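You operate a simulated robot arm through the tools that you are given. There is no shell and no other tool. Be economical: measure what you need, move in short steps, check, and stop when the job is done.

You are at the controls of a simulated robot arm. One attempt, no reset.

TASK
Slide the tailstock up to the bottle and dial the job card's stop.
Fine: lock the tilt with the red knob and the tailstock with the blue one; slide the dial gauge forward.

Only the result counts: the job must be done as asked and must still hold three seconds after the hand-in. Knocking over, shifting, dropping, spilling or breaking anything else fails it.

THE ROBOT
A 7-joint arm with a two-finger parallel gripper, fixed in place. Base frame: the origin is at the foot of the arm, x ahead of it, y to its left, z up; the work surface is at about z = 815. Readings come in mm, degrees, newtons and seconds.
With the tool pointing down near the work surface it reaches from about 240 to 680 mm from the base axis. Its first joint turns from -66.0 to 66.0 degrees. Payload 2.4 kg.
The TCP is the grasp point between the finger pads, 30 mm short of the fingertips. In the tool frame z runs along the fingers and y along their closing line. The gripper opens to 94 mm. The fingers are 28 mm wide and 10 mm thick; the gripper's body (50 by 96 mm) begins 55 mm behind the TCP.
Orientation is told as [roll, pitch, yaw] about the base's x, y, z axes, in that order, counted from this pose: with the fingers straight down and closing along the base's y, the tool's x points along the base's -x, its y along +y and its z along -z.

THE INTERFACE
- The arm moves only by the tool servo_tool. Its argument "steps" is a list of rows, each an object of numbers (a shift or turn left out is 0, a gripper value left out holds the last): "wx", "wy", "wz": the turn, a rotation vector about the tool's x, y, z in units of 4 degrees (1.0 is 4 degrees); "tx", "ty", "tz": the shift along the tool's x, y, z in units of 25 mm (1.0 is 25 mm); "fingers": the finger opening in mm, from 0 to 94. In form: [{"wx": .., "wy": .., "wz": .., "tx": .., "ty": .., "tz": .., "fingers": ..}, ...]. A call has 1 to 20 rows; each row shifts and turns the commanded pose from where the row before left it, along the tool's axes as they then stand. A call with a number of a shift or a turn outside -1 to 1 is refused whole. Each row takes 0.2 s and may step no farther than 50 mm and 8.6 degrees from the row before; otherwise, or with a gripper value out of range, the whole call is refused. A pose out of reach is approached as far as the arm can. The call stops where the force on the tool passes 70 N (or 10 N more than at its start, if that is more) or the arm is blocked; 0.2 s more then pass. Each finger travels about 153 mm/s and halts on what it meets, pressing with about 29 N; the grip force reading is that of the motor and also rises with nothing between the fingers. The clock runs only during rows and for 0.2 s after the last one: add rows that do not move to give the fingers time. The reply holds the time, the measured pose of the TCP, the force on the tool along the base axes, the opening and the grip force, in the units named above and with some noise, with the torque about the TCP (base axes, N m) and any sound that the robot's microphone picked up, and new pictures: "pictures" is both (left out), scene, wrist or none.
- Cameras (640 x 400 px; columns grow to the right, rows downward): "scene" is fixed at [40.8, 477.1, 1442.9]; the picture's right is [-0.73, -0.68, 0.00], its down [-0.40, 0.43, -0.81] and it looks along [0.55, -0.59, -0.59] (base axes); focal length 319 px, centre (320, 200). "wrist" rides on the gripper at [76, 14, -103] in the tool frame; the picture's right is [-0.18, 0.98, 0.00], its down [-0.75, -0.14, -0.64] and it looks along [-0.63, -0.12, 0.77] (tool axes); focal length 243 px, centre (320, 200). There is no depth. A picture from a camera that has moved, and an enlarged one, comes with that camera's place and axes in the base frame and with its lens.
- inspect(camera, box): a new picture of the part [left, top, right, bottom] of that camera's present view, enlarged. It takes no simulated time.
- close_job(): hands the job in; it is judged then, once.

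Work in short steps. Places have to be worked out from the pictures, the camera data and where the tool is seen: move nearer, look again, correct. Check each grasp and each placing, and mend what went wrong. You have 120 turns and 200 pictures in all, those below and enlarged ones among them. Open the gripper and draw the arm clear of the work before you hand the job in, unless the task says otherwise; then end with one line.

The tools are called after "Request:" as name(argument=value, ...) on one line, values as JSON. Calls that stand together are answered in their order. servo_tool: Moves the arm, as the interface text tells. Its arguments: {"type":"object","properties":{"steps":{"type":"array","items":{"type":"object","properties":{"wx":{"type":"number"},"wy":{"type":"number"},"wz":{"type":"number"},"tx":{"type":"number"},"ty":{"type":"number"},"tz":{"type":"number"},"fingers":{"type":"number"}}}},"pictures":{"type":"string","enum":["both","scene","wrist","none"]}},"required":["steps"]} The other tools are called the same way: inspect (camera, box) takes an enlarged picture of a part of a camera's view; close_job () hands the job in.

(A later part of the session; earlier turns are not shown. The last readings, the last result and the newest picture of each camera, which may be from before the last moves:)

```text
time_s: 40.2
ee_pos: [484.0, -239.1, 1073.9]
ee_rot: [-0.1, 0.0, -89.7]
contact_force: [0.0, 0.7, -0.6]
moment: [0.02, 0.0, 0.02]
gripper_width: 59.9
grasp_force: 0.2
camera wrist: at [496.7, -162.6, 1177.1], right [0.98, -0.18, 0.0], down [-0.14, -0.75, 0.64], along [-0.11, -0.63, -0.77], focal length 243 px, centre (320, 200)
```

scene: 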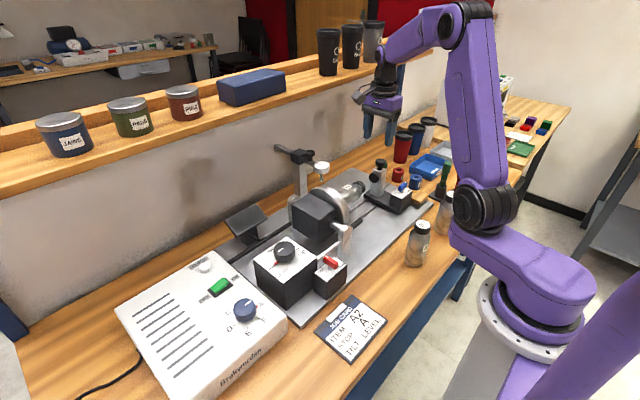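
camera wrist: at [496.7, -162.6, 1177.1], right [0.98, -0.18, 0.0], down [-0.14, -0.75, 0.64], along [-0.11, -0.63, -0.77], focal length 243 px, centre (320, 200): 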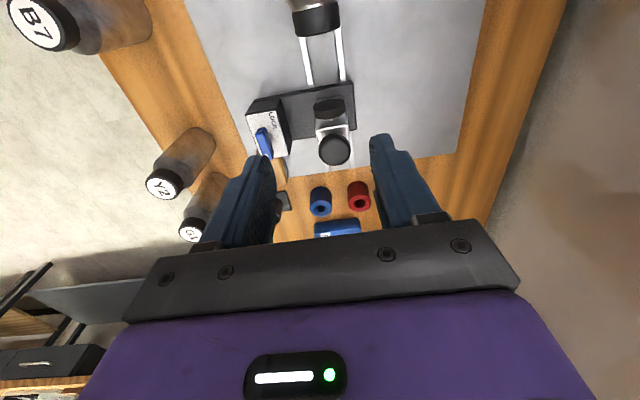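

The post knob is seen at about (490, -276). I move over it and descend with the fingers open 60 mm to straddle the post.

Request:
servo_tool(steps=[{"tx": -0.75, "ty": 0.2}, {"tx": -0.7}, {"tz": 0.8}, {"tz": 0.8}, {"tz": 0.5}, {}])

Request:
inspect(camera="wrist", box=[220, 20, 460, 220])

```text
time_s: 41.6
ee_pos: [489.0, -274.9, 1020.7]
ee_rot: [0.0, 0.1, -89.6]
contact_force: [-0.4, -0.1, 0.0]
moment: [-0.01, 0.02, 0.02]
gripper_width: 60.1
grasp_force: 0.1
camera wrist: at [502.2, -198.5, 1123.3], right [0.98, -0.18, 0.0], down [-0.14, -0.75, 0.64], along [-0.11, -0.63, -0.77], focal length 243 px, centre (320, 200)
```

scene: 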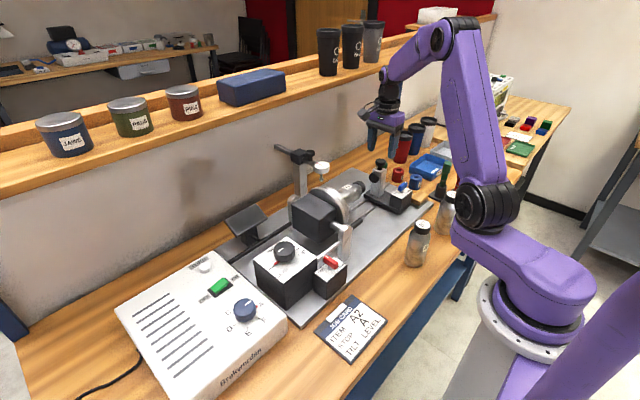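
wrist: 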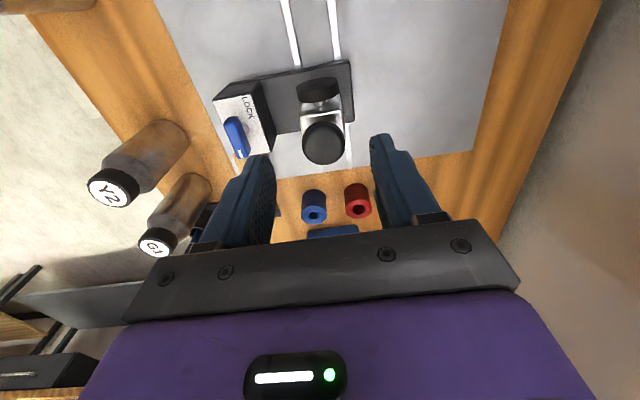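

```text
2.00 times, centred on (340, 120) of wrist
camera zoom: at [502.2, -198.5, 1123.3], right [0.98, -0.18, 0.0], down [-0.14, -0.75, 0.64], along [-0.11, -0.63, -0.77], focal length 485 px, centre (280, 360)
```

zoom: 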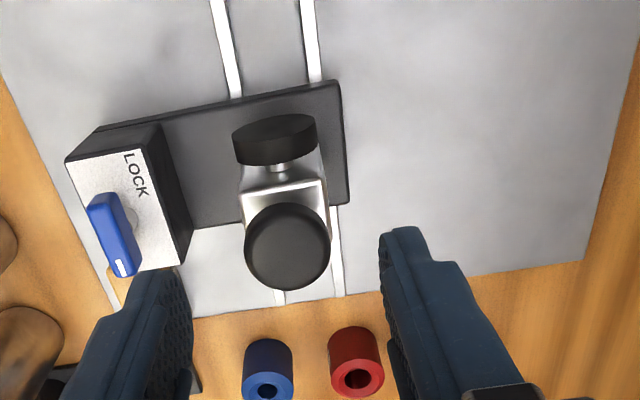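

Well centred. I reduce the opening to 48 and descend so that the tips reach about z=908 on the post, below its knob.

Request:
servo_tool(steps=[{"ty": 0.08, "fingers": 48}, {"tz": 0.8}, {"tz": 0.8}, {"tz": 0.8}, {"tz": 0.8}, {"tz": 0.1}, {}])

Request:
inspect(camera="wrist", box=[220, 40, 460, 240])

Request:
inspect(camera="scene", box=[310, 120, 450, 240])

```text
time_s: 43.2
ee_pos: [490.2, -275.6, 938.1]
ee_rot: [0.0, 0.1, -89.5]
contact_force: [0.4, 0.9, 0.4]
moment: [-0.05, 0.01, -0.02]
gripper_width: 48.1
grasp_force: 0.1
camera wrist: at [504.0, -199.3, 1041.4], right [0.98, -0.18, 0.0], down [-0.14, -0.75, 0.64], along [-0.11, -0.63, -0.77], focal length 243 px, centre (320, 200)
```

scene: 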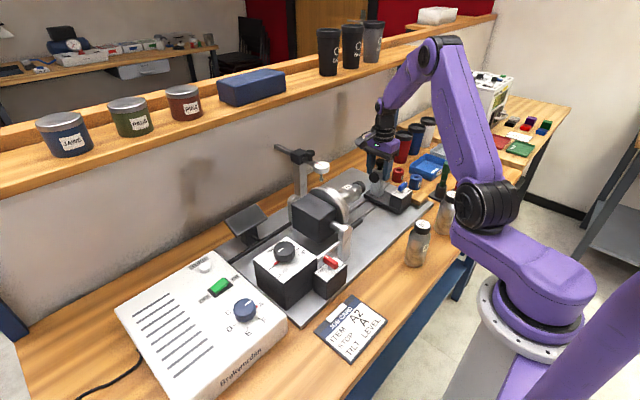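
wrist: 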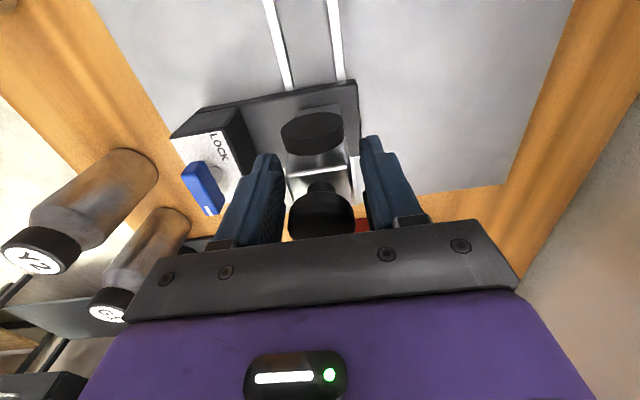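

```text
2.00 times, centred on (340, 140) of wrist
camera zoom: at [504.0, -199.3, 1041.4], right [0.98, -0.18, 0.0], down [-0.14, -0.75, 0.64], along [-0.11, -0.63, -0.77], focal length 485 px, centre (280, 320)
```

zoom: 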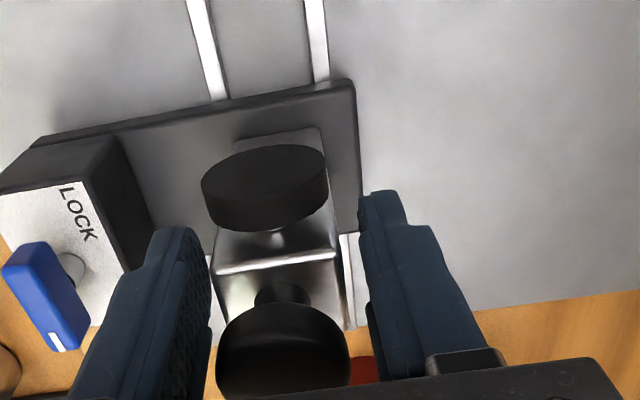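

```text
3.33 times, centred on (380, 180) of scene
camera zoom: at [40.8, 477.1, 1442.9], right [-0.73, -0.68, 0.0], down [-0.4, 0.43, -0.81], along [0.55, -0.59, -0.59], focal length 1063 px, centre (120, 267)
```

zoom: 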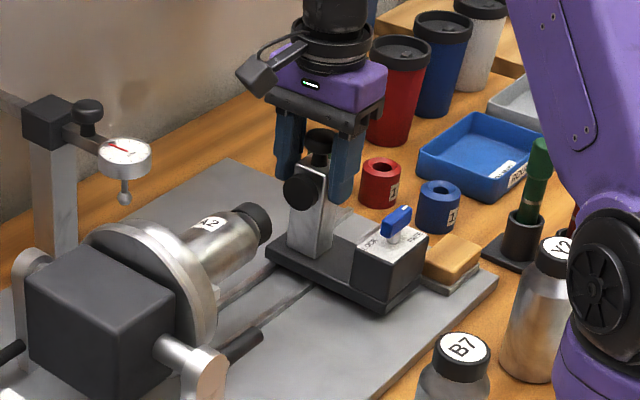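

The post is between the fingers and I close gently.

Request:
servo_tool(steps=[{"fingers": 20}, {"fingers": 14}, {}, {}])

Request:
inspect(camera="scene", box=[310, 120, 450, 240])

```text
time_s: 44.2
ee_pos: [489.7, -276.6, 940.6]
ee_rot: [0.1, -0.1, -89.6]
contact_force: [-11.8, 4.8, 38.2]
moment: [0.35, 0.71, -0.66]
gripper_width: 35.8
grasp_force: 45.1
camera wrist: at [503.6, -199.5, 1043.2], right [0.98, -0.18, 0.0], down [-0.14, -0.75, 0.64], along [-0.11, -0.63, -0.77], focal length 243 px, centre (320, 200)
```

scene: 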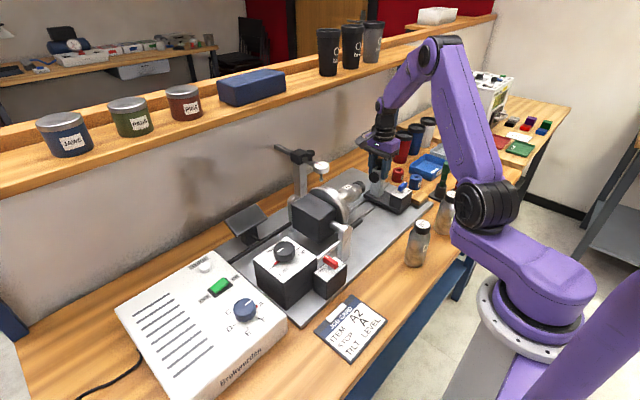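
wrist: 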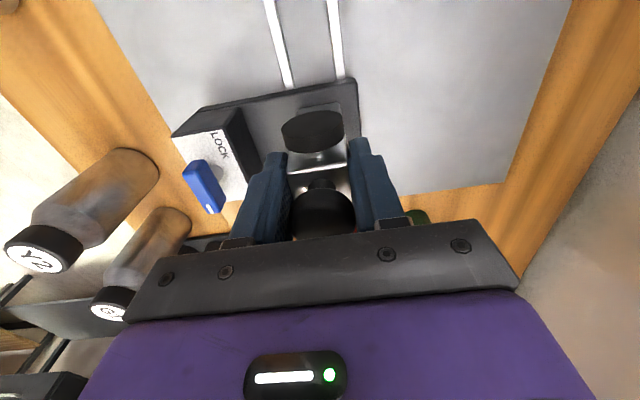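

```text
3.33 times, centred on (380, 180) of scene
camera zoom: at [39.9, 477.5, 1442.8], right [-0.73, -0.68, 0.0], down [-0.4, 0.43, -0.81], along [0.55, -0.59, -0.59], focal length 1063 px, centre (120, 267)
```

zoom: 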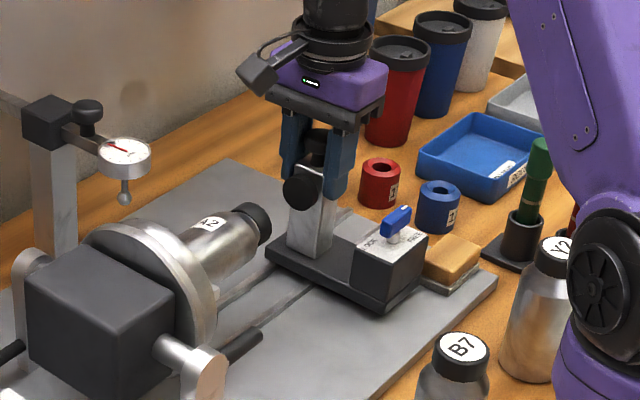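

Held at 35.8 mm, with some upward reaction. I relax 2.5 mm upward and slide +y 30 mm in small rows.

Request:
servo_tool(steps=[{"tz": -0.1}, {"tx": 0.2}, {"tx": 0.3}, {"tx": 0.3}, {"tx": 0.4}, {}])

Request:
inspect(camera="scene", box=[310, 120, 450, 240])

```text
time_s: 45.6
ee_pos: [490.8, -245.3, 939.4]
ee_rot: [-0.2, 0.2, -89.7]
contact_force: [3.0, -5.8, -17.6]
moment: [-1.26, -0.77, -1.15]
gripper_width: 35.6
grasp_force: 45.4
camera wrist: at [503.8, -168.6, 1043.4], right [0.98, -0.18, 0.0], down [-0.14, -0.76, 0.64], along [-0.12, -0.63, -0.77], focal length 243 px, centre (320, 200)
```

scene: 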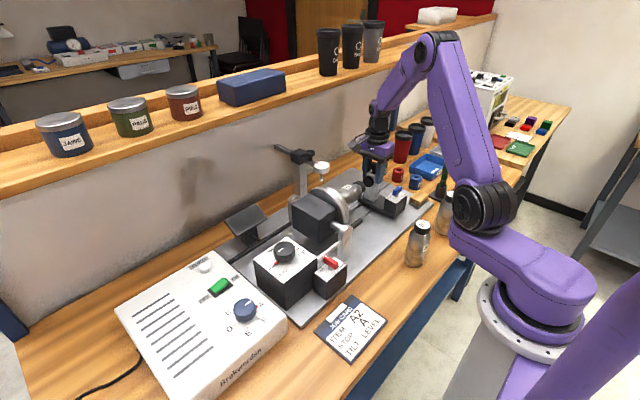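
wrist: 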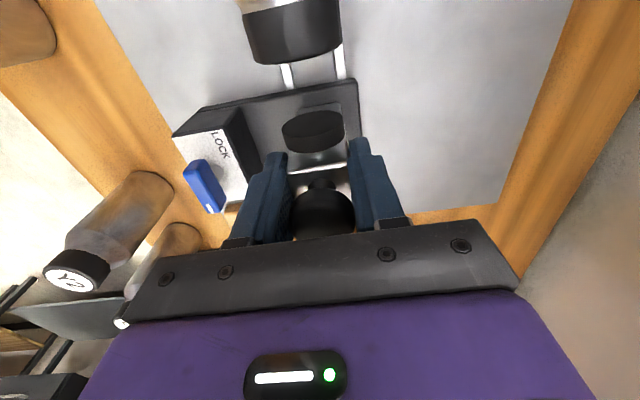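

```text
3.33 times, centred on (380, 180) of scene
camera zoom: at [41.1, 476.8, 1443.0], right [-0.73, -0.68, 0.0], down [-0.4, 0.43, -0.81], along [0.55, -0.59, -0.59], focal length 1063 px, centre (120, 267)
```

zoom: 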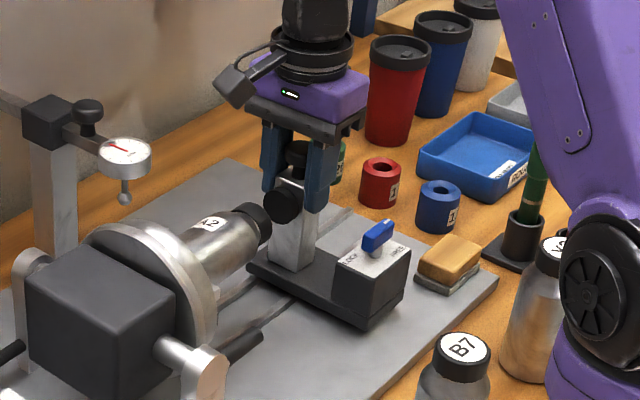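

It slides well and lines up with the cap. I advance 18 mm more and look.

Request:
servo_tool(steps=[{"tx": 0.24, "tz": 0.04}, {"tx": 0.24}, {"tx": 0.24}, {}])

Request:
inspect(camera="wrist", box=[200, 0, 440, 180])

Request:
inspect(camera="scene", box=[320, 140, 420, 230])

```text
time_s: 46.6
ee_pos: [488.6, -227.9, 939.7]
ee_rot: [0.0, 0.0, -89.6]
contact_force: [3.2, -3.7, -12.0]
moment: [0.43, -0.87, -0.86]
gripper_width: 35.7
grasp_force: 45.4
camera wrist: at [503.7, -151.0, 1043.4], right [0.98, -0.18, 0.0], down [-0.14, -0.75, 0.64], along [-0.11, -0.63, -0.77], focal length 243 px, centre (320, 200)
```

scene: 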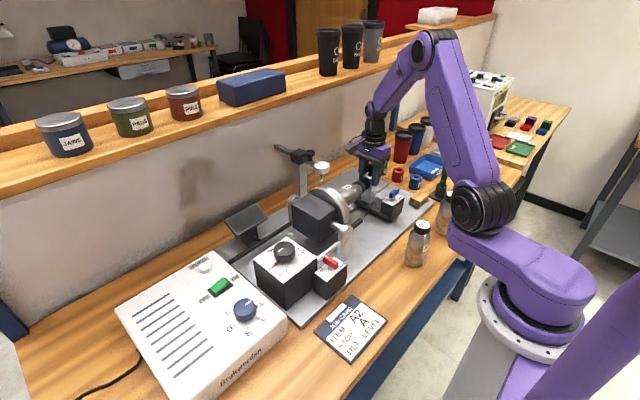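
wrist: 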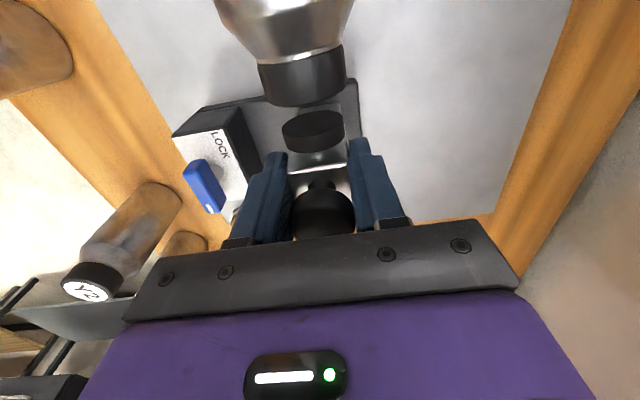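

```text
2.22 times, centred on (320, 90) of wrist
camera zoom: at [503.7, -151.0, 1043.4], right [0.98, -0.18, 0.0], down [-0.14, -0.75, 0.64], along [-0.11, -0.63, -0.77], focal length 539 px, centre (320, 444)
```

zoom: 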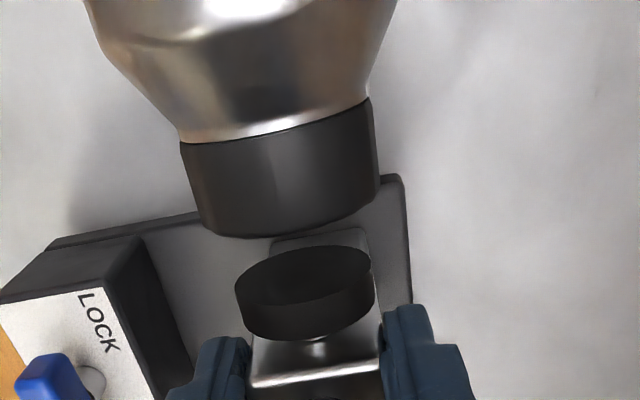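

```text
4.44 times, centred on (370, 185) of scene
camera zoom: at [41.1, 476.9, 1443.0], right [-0.73, -0.68, 0.0], down [-0.4, 0.43, -0.81], along [0.55, -0.59, -0.59], focal length 1418 px, centre (98, 267)
```

zoom: 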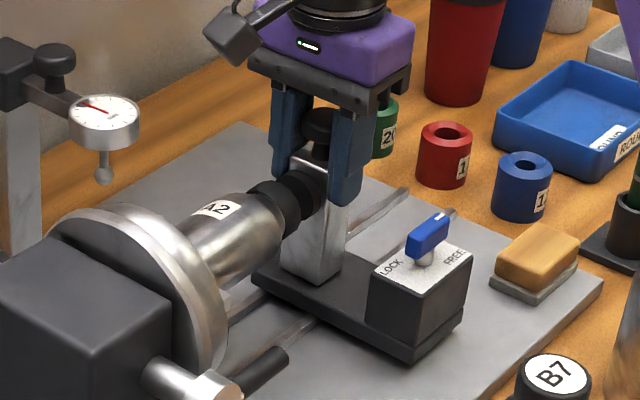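

The gap looks to be about 10 mm. I creep 6 mm.

Request:
servo_tool(steps=[{"tx": 0.08}, {"tx": 0.08}, {"tx": 0.08}, {}], pictures="none")

Request:
inspect(camera="wrist", box=[200, 0, 440, 180])

```text
time_s: 47.6
ee_pos: [490.5, -221.4, 940.6]
ee_rot: [0.0, 0.0, -89.6]
contact_force: [4.1, -4.6, -10.5]
moment: [0.01, -0.15, -1.0]
gripper_width: 35.8
grasp_force: 44.7
```

```text
2.22 times, centred on (320, 90) of wrist
camera zoom: at [503.7, -144.7, 1043.3], right [0.98, -0.18, 0.0], down [-0.14, -0.75, 0.64], along [-0.11, -0.63, -0.77], focal length 539 px, centre (320, 444)
```

zoom: 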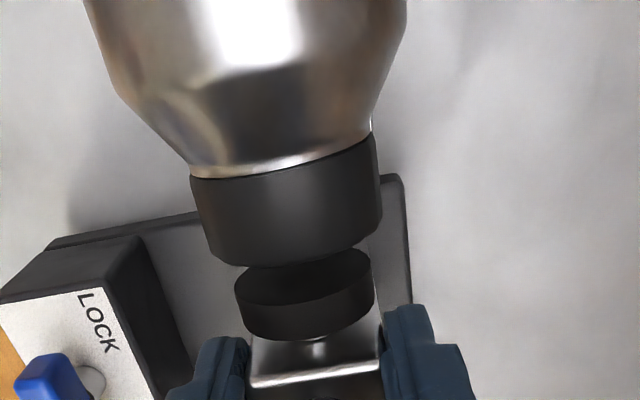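

Still a few mm. I creep 4 mm with small rows and watch the y force.

Request:
servo_tool(steps=[{"tx": 0.06}, {"tx": 0.06}, {"tx": 0.04}, {}], pictures="none")

Request:
inspect(camera="wrist", box=[200, 0, 440, 180])

```text
time_s: 48.6
ee_pos: [489.8, -215.5, 939.9]
ee_rot: [0.1, 0.0, -89.6]
contact_force: [6.4, -4.3, -5.9]
moment: [-0.26, -0.09, -0.87]
gripper_width: 35.9
grasp_force: 45.1
```

```text
2.22 times, centred on (320, 90) of wrist
camera zoom: at [503.5, -140.1, 1043.3], right [0.98, -0.18, 0.0], down [-0.14, -0.75, 0.64], along [-0.11, -0.63, -0.77], focal length 539 px, centre (320, 444)
```

zoom: 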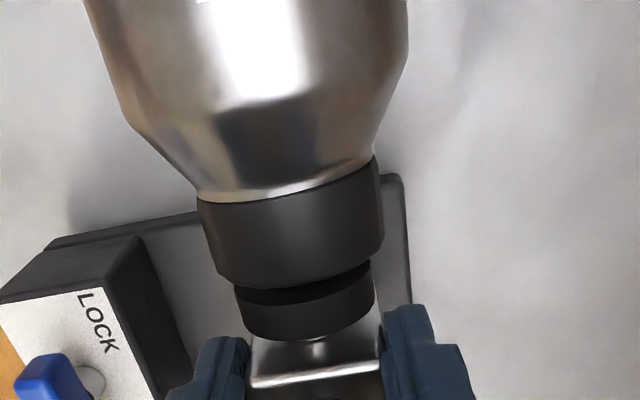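

About 3 mm left. I creep 3 mm in 1 mm rows.

Request:
servo_tool(steps=[{"tx": 0.04}, {"tx": 0.04}, {"tx": 0.04}, {}], pictures="none")

Request:
inspect(camera="wrist", box=[200, 0, 440, 180])

```text
time_s: 49.6
ee_pos: [490.0, -214.6, 940.5]
ee_rot: [0.0, 0.0, -89.7]
contact_force: [9.3, -3.9, -6.2]
moment: [-0.44, -0.07, -0.72]
gripper_width: 35.7
grasp_force: 45.1
```

```text
2.22 times, centred on (320, 90) of wrist
camera zoom: at [503.6, -137.6, 1043.3], right [0.98, -0.18, 0.0], down [-0.14, -0.75, 0.64], along [-0.11, -0.63, -0.77], focal length 539 px, centre (320, 444)
```

zoom: 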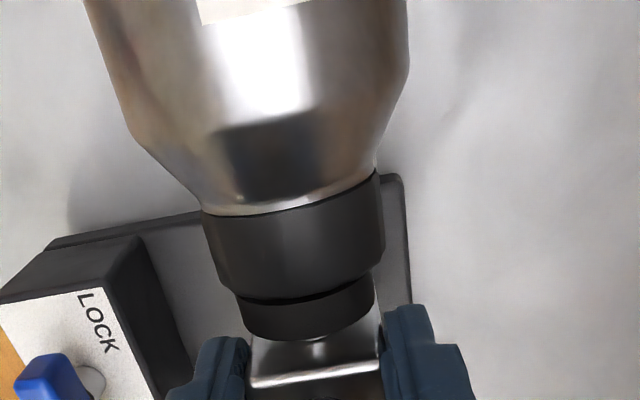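

Almost touching. I go 2 mm more and check the force.

Request:
servo_tool(steps=[{"tx": 0.04}, {"tx": 0.04}, {}], pictures="none")

Request:
inspect(camera="wrist", box=[200, 0, 440, 180])

```text
time_s: 50.4
ee_pos: [490.2, -211.9, 940.8]
ee_rot: [0.0, 0.0, -89.6]
contact_force: [12.6, -4.9, -10.8]
moment: [-0.54, -0.13, -0.69]
gripper_width: 35.6
grasp_force: 45.2
```

```text
2.22 times, centred on (320, 90) of wrist
camera zoom: at [503.6, -136.0, 1043.3], right [0.98, -0.18, 0.0], down [-0.14, -0.75, 0.64], along [-0.11, -0.63, -0.77], focal length 539 px, centre (320, 444)
```

zoom: 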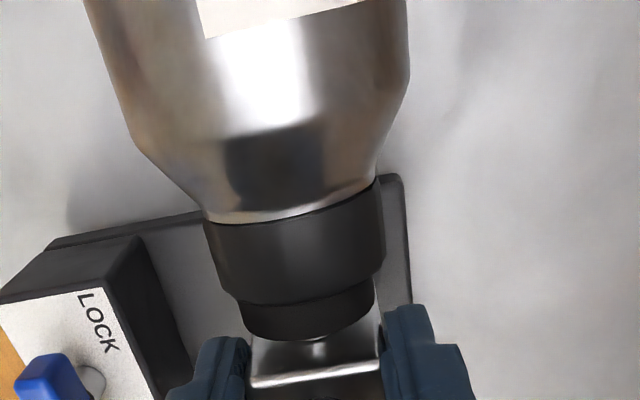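

Still no force rise beyond sliding friction. I continue 2 mm.

Request:
servo_tool(steps=[{"tx": 0.04}, {"tx": 0.04}, {}], pictures="none")

Request:
inspect(camera="wrist", box=[200, 0, 440, 180])

```text
time_s: 51.2
ee_pos: [489.4, -210.9, 939.0]
ee_rot: [0.1, -0.1, -89.7]
contact_force: [14.7, -15.0, -12.6]
moment: [0.49, 0.17, -0.49]
gripper_width: 35.9
grasp_force: 45.4
```

```text
2.22 times, centred on (320, 90) of wrist
camera zoom: at [503.5, -135.1, 1043.3], right [0.98, -0.18, 0.0], down [-0.14, -0.75, 0.64], along [-0.11, -0.63, -0.77], focal length 539 px, centre (320, 444)
```

zoom: 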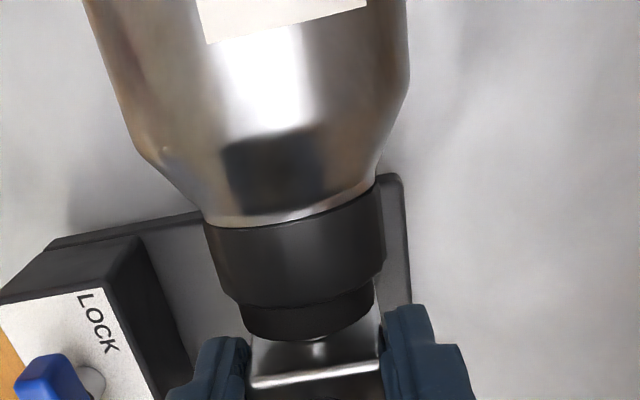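

The y reaction rose to 15 N and motion is less than commanded, so contact is starting. I give one more 1 mm nudge to confirm.

Request:
servo_tool(steps=[{"tx": 0.04}, {}], pictures="none")

```text
time_s: 51.8
ee_pos: [490.1, -211.1, 939.9]
ee_rot: [0.2, -0.2, -89.7]
contact_force: [13.2, -24.1, -15.5]
moment: [0.13, 0.27, -0.52]
gripper_width: 35.9
grasp_force: 45.2
```

Contact is confirmed (24 N, no motion). I release the post and rise straight up.

Request:
servo_tool(steps=[{"fingers": 52}, {}, {}, {"tz": -0.8}, {"tz": -0.8}, {"tz": -0.8}, {"tz": -0.8}, {"tz": -0.8}])

Request:
inspect(camera="scene", box=[320, 140, 420, 230])

Request:
inspect(camera="wrist", box=[160, 20, 420, 200])

```text
time_s: 53.6
ee_pos: [491.7, -209.3, 1040.1]
ee_rot: [0.0, 0.0, -89.6]
contact_force: [-0.5, 0.9, 0.2]
moment: [-0.01, 0.01, -0.01]
gripper_width: 52.0
grasp_force: 0.2
camera wrist: at [504.1, -132.9, 1143.8], right [0.98, -0.18, 0.0], down [-0.14, -0.75, 0.64], along [-0.11, -0.63, -0.77], focal length 243 px, centre (320, 200)
```

scene: 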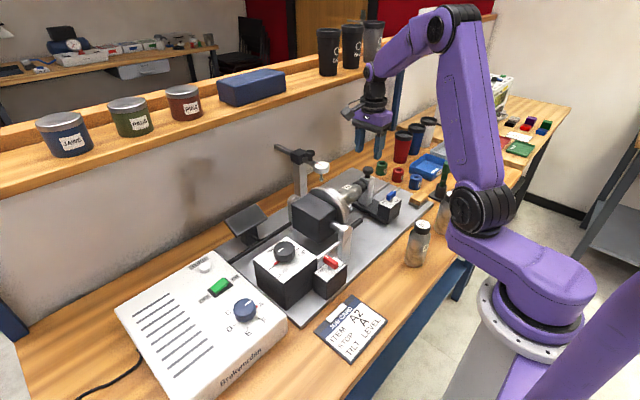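
wrist: 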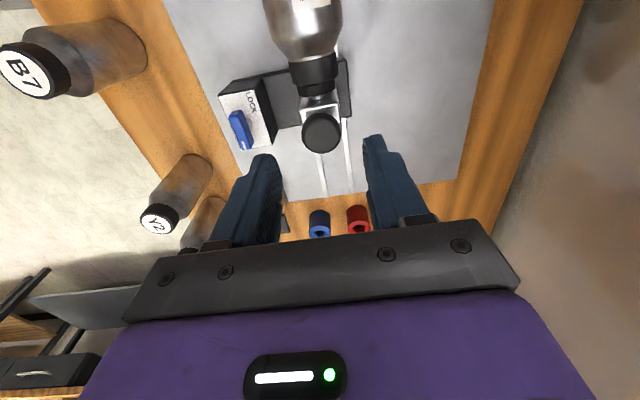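

```text
4.44 times, centred on (370, 185) of scene
camera zoom: at [40.8, 477.1, 1442.9], right [-0.73, -0.68, 0.0], down [-0.4, 0.43, -0.81], along [0.55, -0.59, -0.59], focal length 1418 px, centre (98, 267)
```

zoom: 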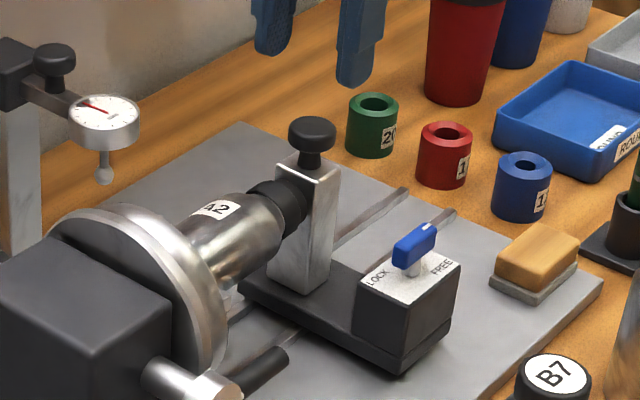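

```text
2.22 times, centred on (290, 110) of wrist
camera zoom: at [504.1, -132.9, 1143.8], right [0.98, -0.18, 0.0], down [-0.14, -0.75, 0.64], along [-0.11, -0.63, -0.77], focal length 539 px, centre (387, 400)
```

zoom: 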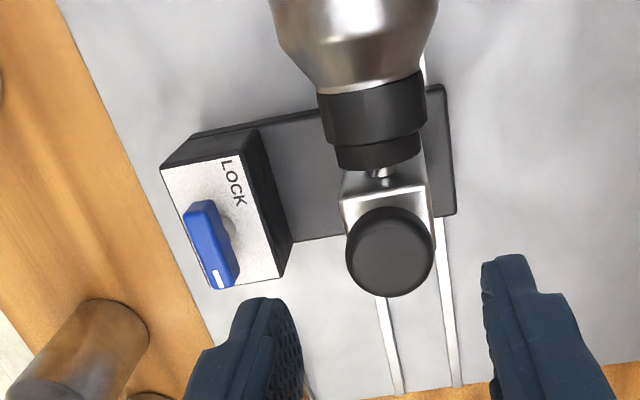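

The pad rests against the cap. The blue knob is now at about (407, -222, 902), and I move above it with the fingers along x.

Request:
servo_tool(steps=[{"ty": -0.9, "tx": -0.1, "fingers": 26}, {"ty": -0.9, "tx": -0.1}, {"ty": -0.9, "tx": -0.1}, {"ty": -0.73, "tx": -0.1}, {"tz": 0.8}, {"tz": 0.8}, {}])

Request:
inspect(camera="wrist", box=[230, 50, 420, 190])

```text
time_s: 55.2
ee_pos: [402.7, -220.6, 1000.1]
ee_rot: [0.0, 0.1, -89.6]
contact_force: [-0.3, -0.2, 0.6]
moment: [0.02, -0.02, 0.01]
gripper_width: 26.0
grasp_force: 0.0
camera wrist: at [417.2, -144.2, 1102.9], right [0.98, -0.18, 0.0], down [-0.14, -0.75, 0.64], along [-0.11, -0.63, -0.77], focal length 243 px, centre (320, 200)
```

scene: 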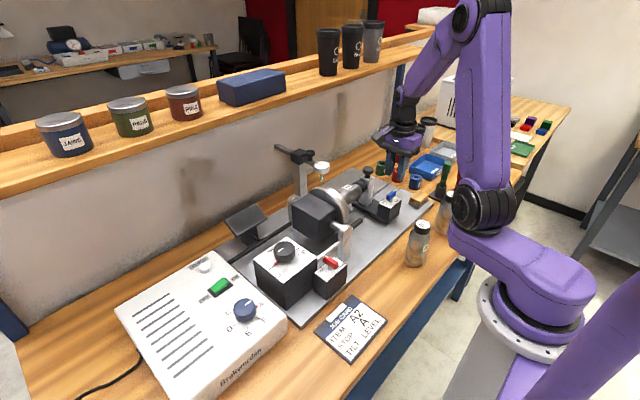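
wrist: 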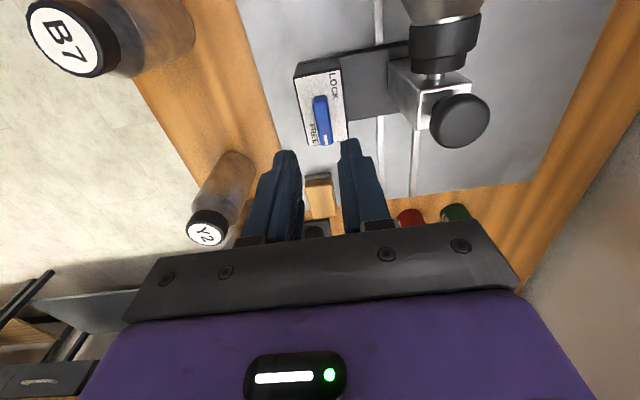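

```text
2.86 times, centred on (325, 120) of wrist
camera zoom: at [417.2, -144.2, 1102.9], right [0.98, -0.18, 0.0], down [-0.14, -0.75, 0.64], along [-0.11, -0.63, -0.77], focal length 693 px, centre (306, 429)
```

zoom: 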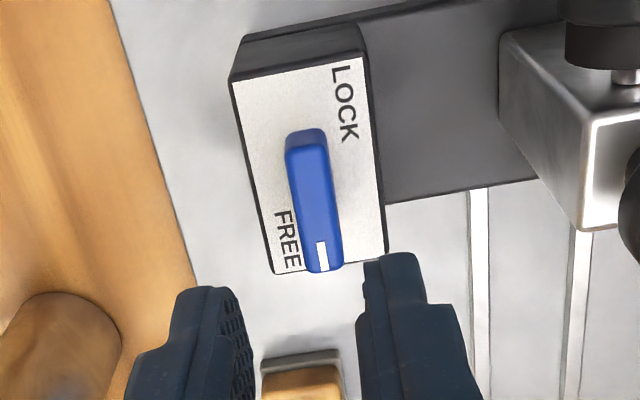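

The bar centre is at about (406, -223). I shift 3 mm and descend to z≈927.

Request:
servo_tool(steps=[{"ty": 0.13, "tx": -0.06}, {"tz": 0.9}, {"tz": 0.9}, {"tz": 0.7}, {}], pictures="none")

Request:
inspect(camera="wrist", box=[230, 80, 420, 220])

Request:
inspect(camera="scene", box=[340, 140, 440, 230])

```text
time_s: 56.4
ee_pos: [406.9, -221.3, 937.2]
ee_rot: [0.0, 0.0, -89.6]
contact_force: [0.8, -0.6, 0.2]
moment: [0.0, 0.01, 0.0]
gripper_width: 26.1
grasp_force: 0.0
```

```text
2.86 times, centred on (325, 150) of wrist
camera zoom: at [419.9, -144.8, 1040.6], right [0.98, -0.18, 0.0], down [-0.14, -0.75, 0.64], along [-0.11, -0.63, -0.77], focal length 693 px, centre (306, 343)
```

zoom: 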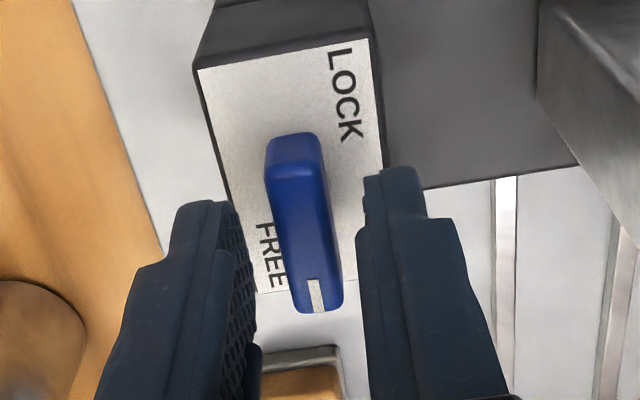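

```text
4.44 times, centred on (390, 185) of scene
camera zoom: at [40.8, 477.1, 1442.9], right [-0.73, -0.68, 0.0], down [-0.4, 0.43, -0.81], along [0.55, -0.59, -0.59], focal length 1418 px, centre (9, 267)
```

zoom: 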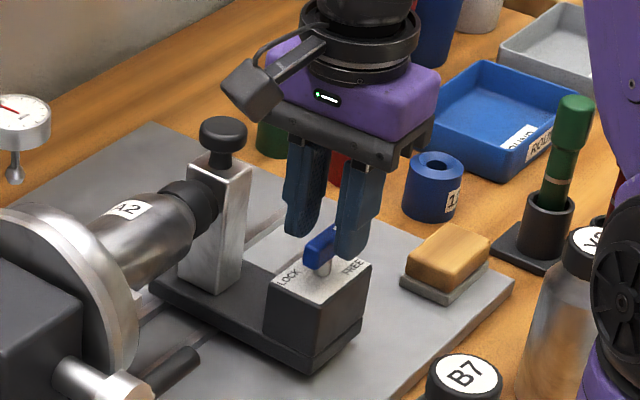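

The view matches the red-knob view at the pre-grip height. I lower 6 mm and grip.

Request:
servo_tool(steps=[{"tz": 0.25}, {"fingers": 8}, {"fingers": 4}, {}, {}], pictures="none")

Request:
inspect(camera="wrist", box=[230, 80, 420, 220])

```text
time_s: 57.6
ee_pos: [406.9, -220.8, 931.9]
ee_rot: [0.0, 0.0, -89.6]
contact_force: [-3.1, 0.1, 11.0]
moment: [0.39, 0.13, 0.0]
gripper_width: 11.9
grasp_force: 45.2
```

```text
2.86 times, centred on (325, 150) of wrist
camera zoom: at [419.7, -145.1, 1035.1], right [0.98, -0.18, 0.0], down [-0.14, -0.75, 0.64], along [-0.11, -0.63, -0.77], focal length 693 px, centre (306, 343)
```

zoom: 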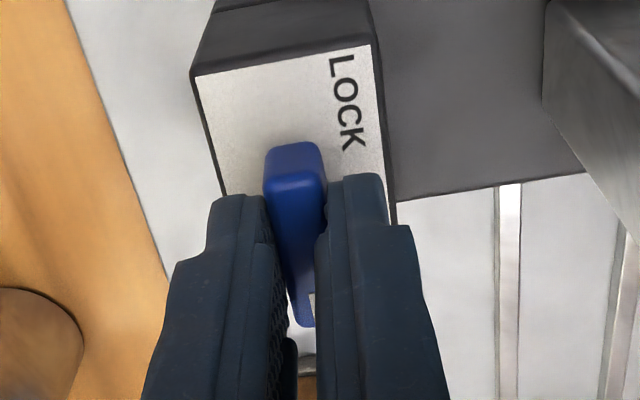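

Gripped. I turn counter-clockwise 44° and watch the lateral force so the sled is not dragged.

Request:
servo_tool(steps=[{"wz": -1, "tz": -0.02}, {"wz": -1}, {"wz": -1}, {"wz": -1}, {"wz": -1}, {"wz": -1}, {"wz": -1}, {"wz": -1}, {"wz": -1}, {"wz": -1}, {"wz": -1}], pictures="none")

Request:
inspect(camera="scene", box=[340, 140, 440, 230])

```text
time_s: 60.0
ee_pos: [404.5, -222.2, 932.2]
ee_rot: [-0.2, 0.1, -45.6]
contact_force: [-25.2, -14.4, -3.5]
moment: [0.13, 1.05, -0.01]
gripper_width: 11.8
grasp_force: 44.7
```

```text
4.44 times, centred on (390, 185) of scene
camera zoom: at [40.2, 476.7, 1443.1], right [-0.73, -0.68, 0.0], down [-0.4, 0.43, -0.81], along [0.55, -0.59, -0.59], focal length 1418 px, centre (9, 267)
```

zoom: 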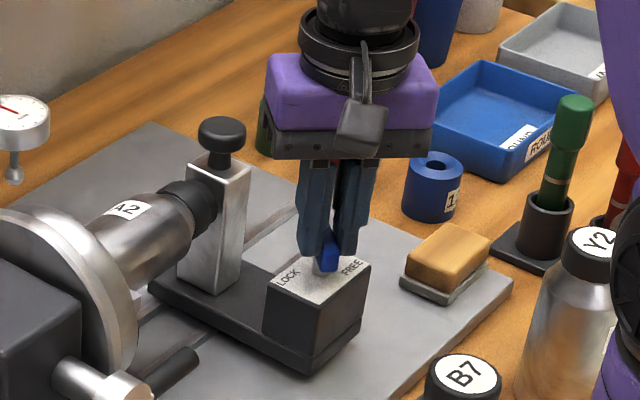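

The tool's reaction keeps the sled pressed toward the bottle, which is fine. I finish to 90°, then 4° more to feel the stop.

Request:
servo_tool(steps=[{"wz": -1}, {"wz": -1}, {"wz": -1}, {"wz": -1}, {"wz": -1}, {"wz": -1}, {"wz": -1}, {"wz": -1}, {"wz": -1}, {"wz": -1}, {"wz": -1}, {"wz": -1}, {"wz": -0.4}, {}], pictures="none")

Request:
inspect(camera="scene", box=[340, 140, 440, 230])

Request:
inspect(camera="wrist", box=[230, 80, 420, 220])

```text
time_s: 63.0
ee_pos: [404.9, -222.4, 932.1]
ee_rot: [0.1, 0.3, 3.7]
contact_force: [-24.8, -13.2, -14.9]
moment: [-0.6, 0.58, -1.37]
gripper_width: 12.6
grasp_force: 45.0
```

```text
4.44 times, centred on (390, 185) of scene
camera zoom: at [40.4, 476.6, 1443.1], right [-0.73, -0.68, 0.0], down [-0.4, 0.43, -0.81], along [0.55, -0.59, -0.59], focal length 1418 px, centre (9, 267)
```

zoom: 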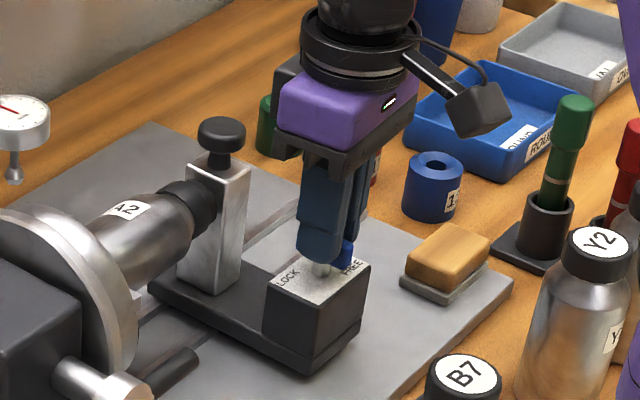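

```text
2.86 times, centred on (325, 150) of wrist
camera zoom: at [328.2, -213.4, 1035.4], right [0.12, 0.99, 0.0], down [0.76, -0.09, 0.64], along [0.64, -0.08, -0.77], focal length 693 px, centre (306, 343)
```

zoom: 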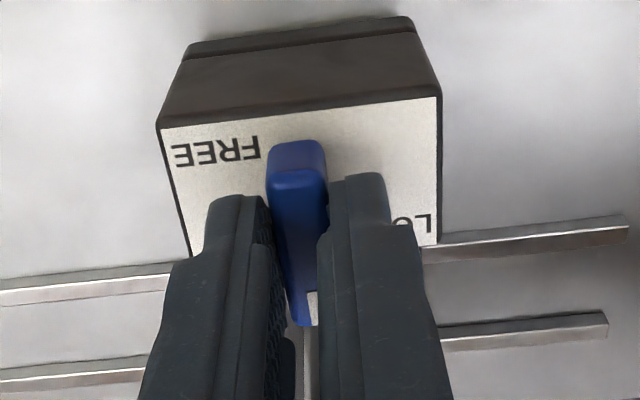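

Torque is 1.37 N m at the stop, so LOCK is reached. I relax 4°, open and rise.

Request:
servo_tool(steps=[{"wz": 0.9}, {"fingers": 24}, {}, {}, {"tz": -0.8}, {"tz": -0.8}, {"tz": -0.8}, {"tz": -0.8}, {"tz": -0.8}, {"tz": -0.8}])

Request:
inspect(camera="scene", box=[340, 140, 440, 230])

Request:
inspect(camera="wrist", box=[220, 20, 480, 180])

Request:
inspect(camera="scene", box=[265, 135, 355, 215])

```text
time_s: 65.2
ee_pos: [407.8, -221.3, 1052.8]
ee_rot: [0.0, 0.0, 0.3]
contact_force: [0.9, 0.0, 0.2]
moment: [0.05, 0.0, -0.01]
gripper_width: 23.9
grasp_force: 0.1
camera wrist: at [331.2, -207.6, 1154.8], right [0.18, 0.98, 0.0], down [0.75, -0.14, 0.64], along [0.63, -0.11, -0.77], focal length 243 px, centre (320, 200)
```

scene: 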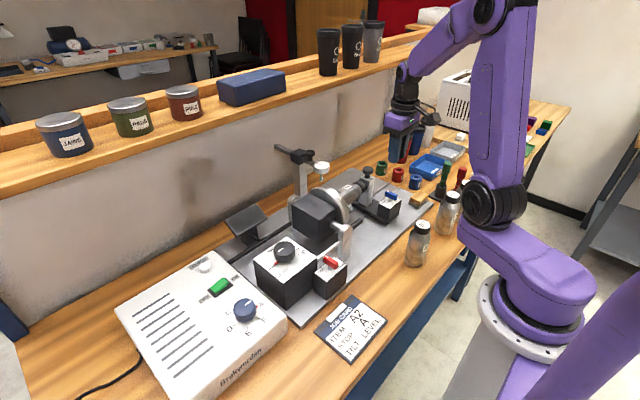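
wrist: 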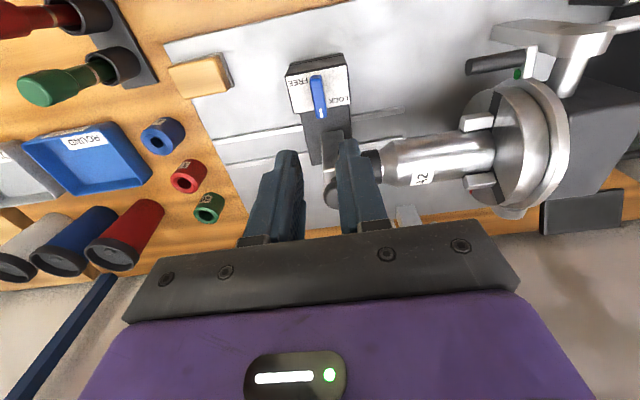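

```text
4.44 times, centred on (390, 185) of scene
camera zoom: at [40.8, 477.1, 1442.9], right [-0.73, -0.68, 0.0], down [-0.4, 0.43, -0.81], along [0.55, -0.59, -0.59], focal length 1418 px, centre (9, 267)
```

zoom: 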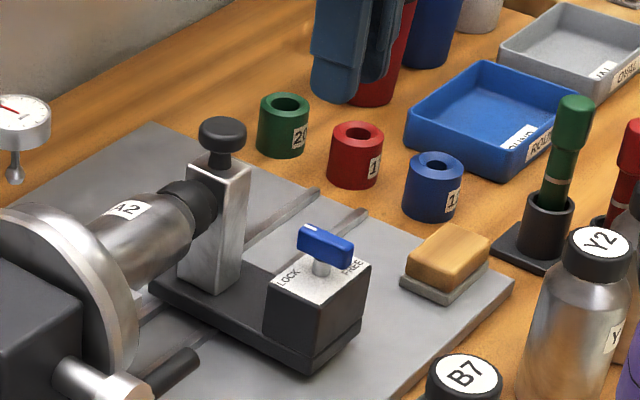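

```text
2.46 times, centred on (350, 100) of wrist
camera zoom: at [331.2, -207.6, 1154.8], right [0.18, 0.98, 0.0], down [0.75, -0.14, 0.64], along [0.63, -0.11, -0.77], focal length 597 px, centre (246, 446)
```

zoom: 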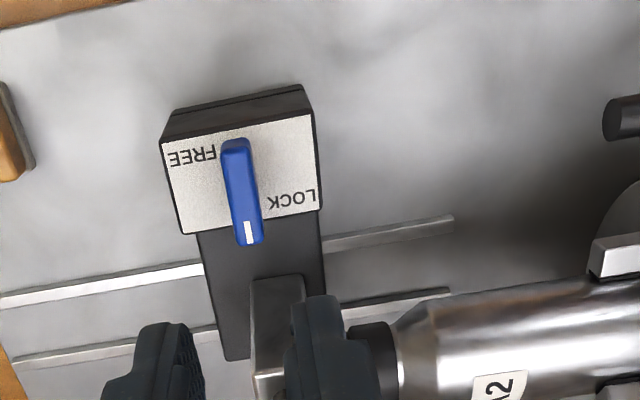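

```text
5.00 times, centred on (310, 175) of scene
camera zoom: at [40.8, 477.1, 1442.9], right [-0.73, -0.68, 0.0], down [-0.4, 0.43, -0.81], along [0.55, -0.59, -0.59], focal length 1595 px, centre (370, 325)
```

zoom: 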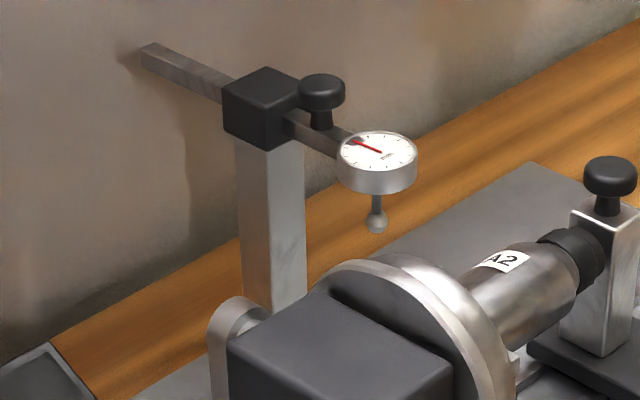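

Blue is locked and the pad still touches the cap. Next is the dial gauge, a bar on a column at y≈-109 with its knob at about (624, -109, 1008). I move nearer for a look.

Request:
servo_tool(steps=[{"tz": -0.9, "ty": 0.5}, {"tz": -0.9, "ty": 1}, {"ty": 1, "tx": -0.8}, {"ty": 1, "tx": -0.8}, {"ty": 1, "tx": -0.8}, {"tx": -0.8}, {"tx": -0.4}, {}])

Request:
inspect(camera="wrist", box=[180, 60, 480, 240])

```text
time_s: 67.0
ee_pos: [496.4, -109.1, 1098.8]
ee_rot: [0.0, 0.0, 0.4]
contact_force: [-0.5, -0.1, 0.3]
moment: [0.0, 0.0, -0.03]
gripper_width: 23.9
grasp_force: 0.1
camera wrist: at [419.7, -95.0, 1201.5], right [0.18, 0.98, 0.0], down [0.75, -0.14, 0.64], along [0.63, -0.11, -0.77], focal length 243 px, centre (320, 200)
```

scene: 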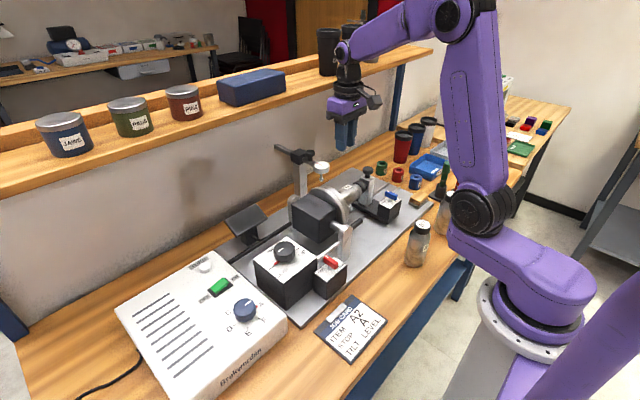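
wrist: 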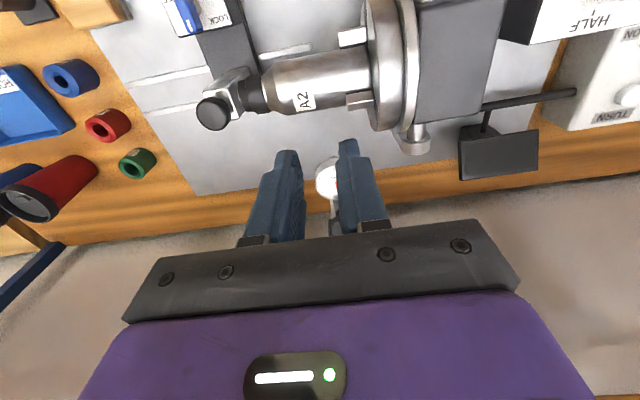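

```text
2.13 times, centred on (330, 150) of wrist
camera zoom: at [419.7, -95.0, 1201.5], right [0.18, 0.98, 0.0], down [0.75, -0.14, 0.64], along [0.63, -0.11, -0.77], focal length 518 px, centre (299, 307)
```

zoom: 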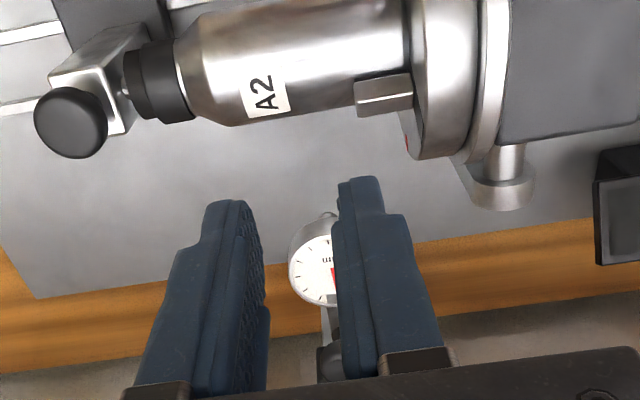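

The gauge face is at about (581, -112, 975) and its slide knob at about (627, -112, 1006). The shelf is well beyond. I open to 56 and move above and just short of the knob.

Request:
servo_tool(steps=[{"fingers": 56, "tx": -0.8}, {"tx": -0.8, "ty": -0.12}, {"tx": -0.8}, {"tx": -0.8}, {"tx": -0.6, "tz": 0.3}, {}])

Request:
inspect(camera="wrist", box=[180, 60, 480, 240])

Request:
inspect(camera="scene", box=[265, 100, 365, 190])

```text
time_s: 68.4
ee_pos: [591.7, -111.0, 1088.1]
ee_rot: [0.0, 0.0, 0.4]
contact_force: [0.3, -0.3, -1.0]
moment: [-0.04, -0.01, -0.02]
gripper_width: 55.7
grasp_force: 0.2
camera wrist: at [515.0, -96.8, 1192.1], right [0.18, 0.98, 0.0], down [0.75, -0.14, 0.64], along [0.63, -0.11, -0.77], focal length 243 px, centre (320, 200)
```

scene: 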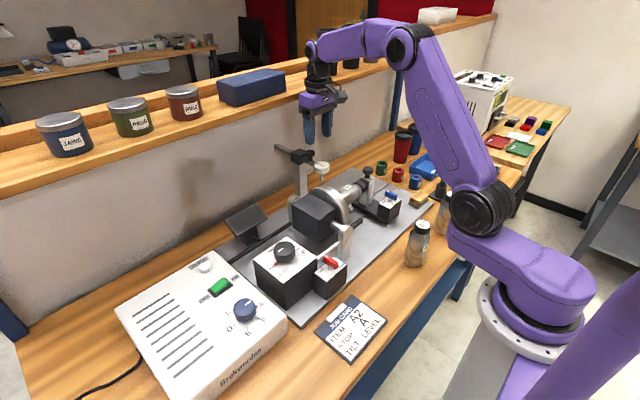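
wrist: 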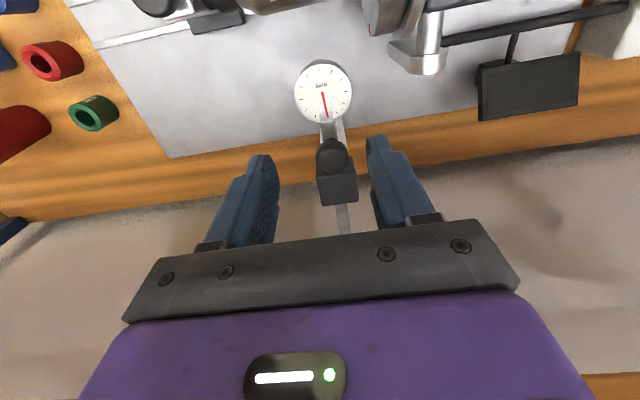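

```text
2.13 times, centred on (330, 150) of wrist
camera zoom: at [515.0, -96.8, 1192.1], right [0.18, 0.98, 0.0], down [0.75, -0.14, 0.64], along [0.63, -0.11, -0.77], focal length 518 px, centre (299, 307)
```

zoom: 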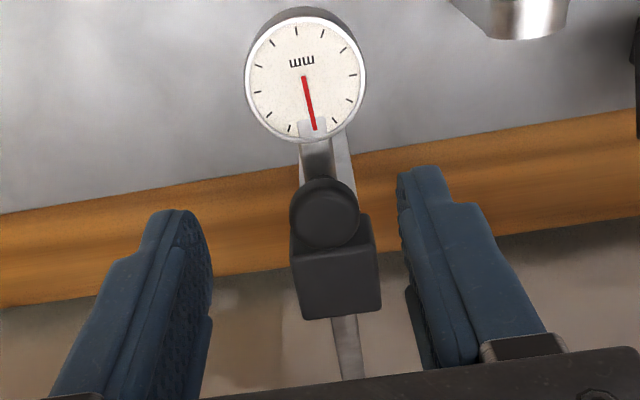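

```text
4.44 times, centred on (315, 145) of scene
camera zoom: at [40.8, 477.1, 1442.9], right [-0.73, -0.68, 0.0], down [-0.4, 0.43, -0.81], along [0.55, -0.59, -0.59], focal length 1418 px, centre (342, 444)
```

zoom: 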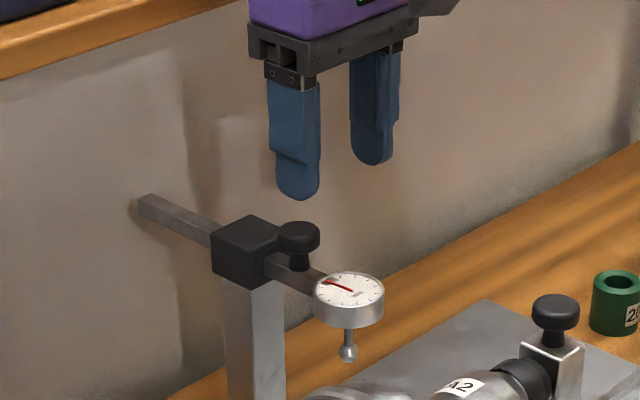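

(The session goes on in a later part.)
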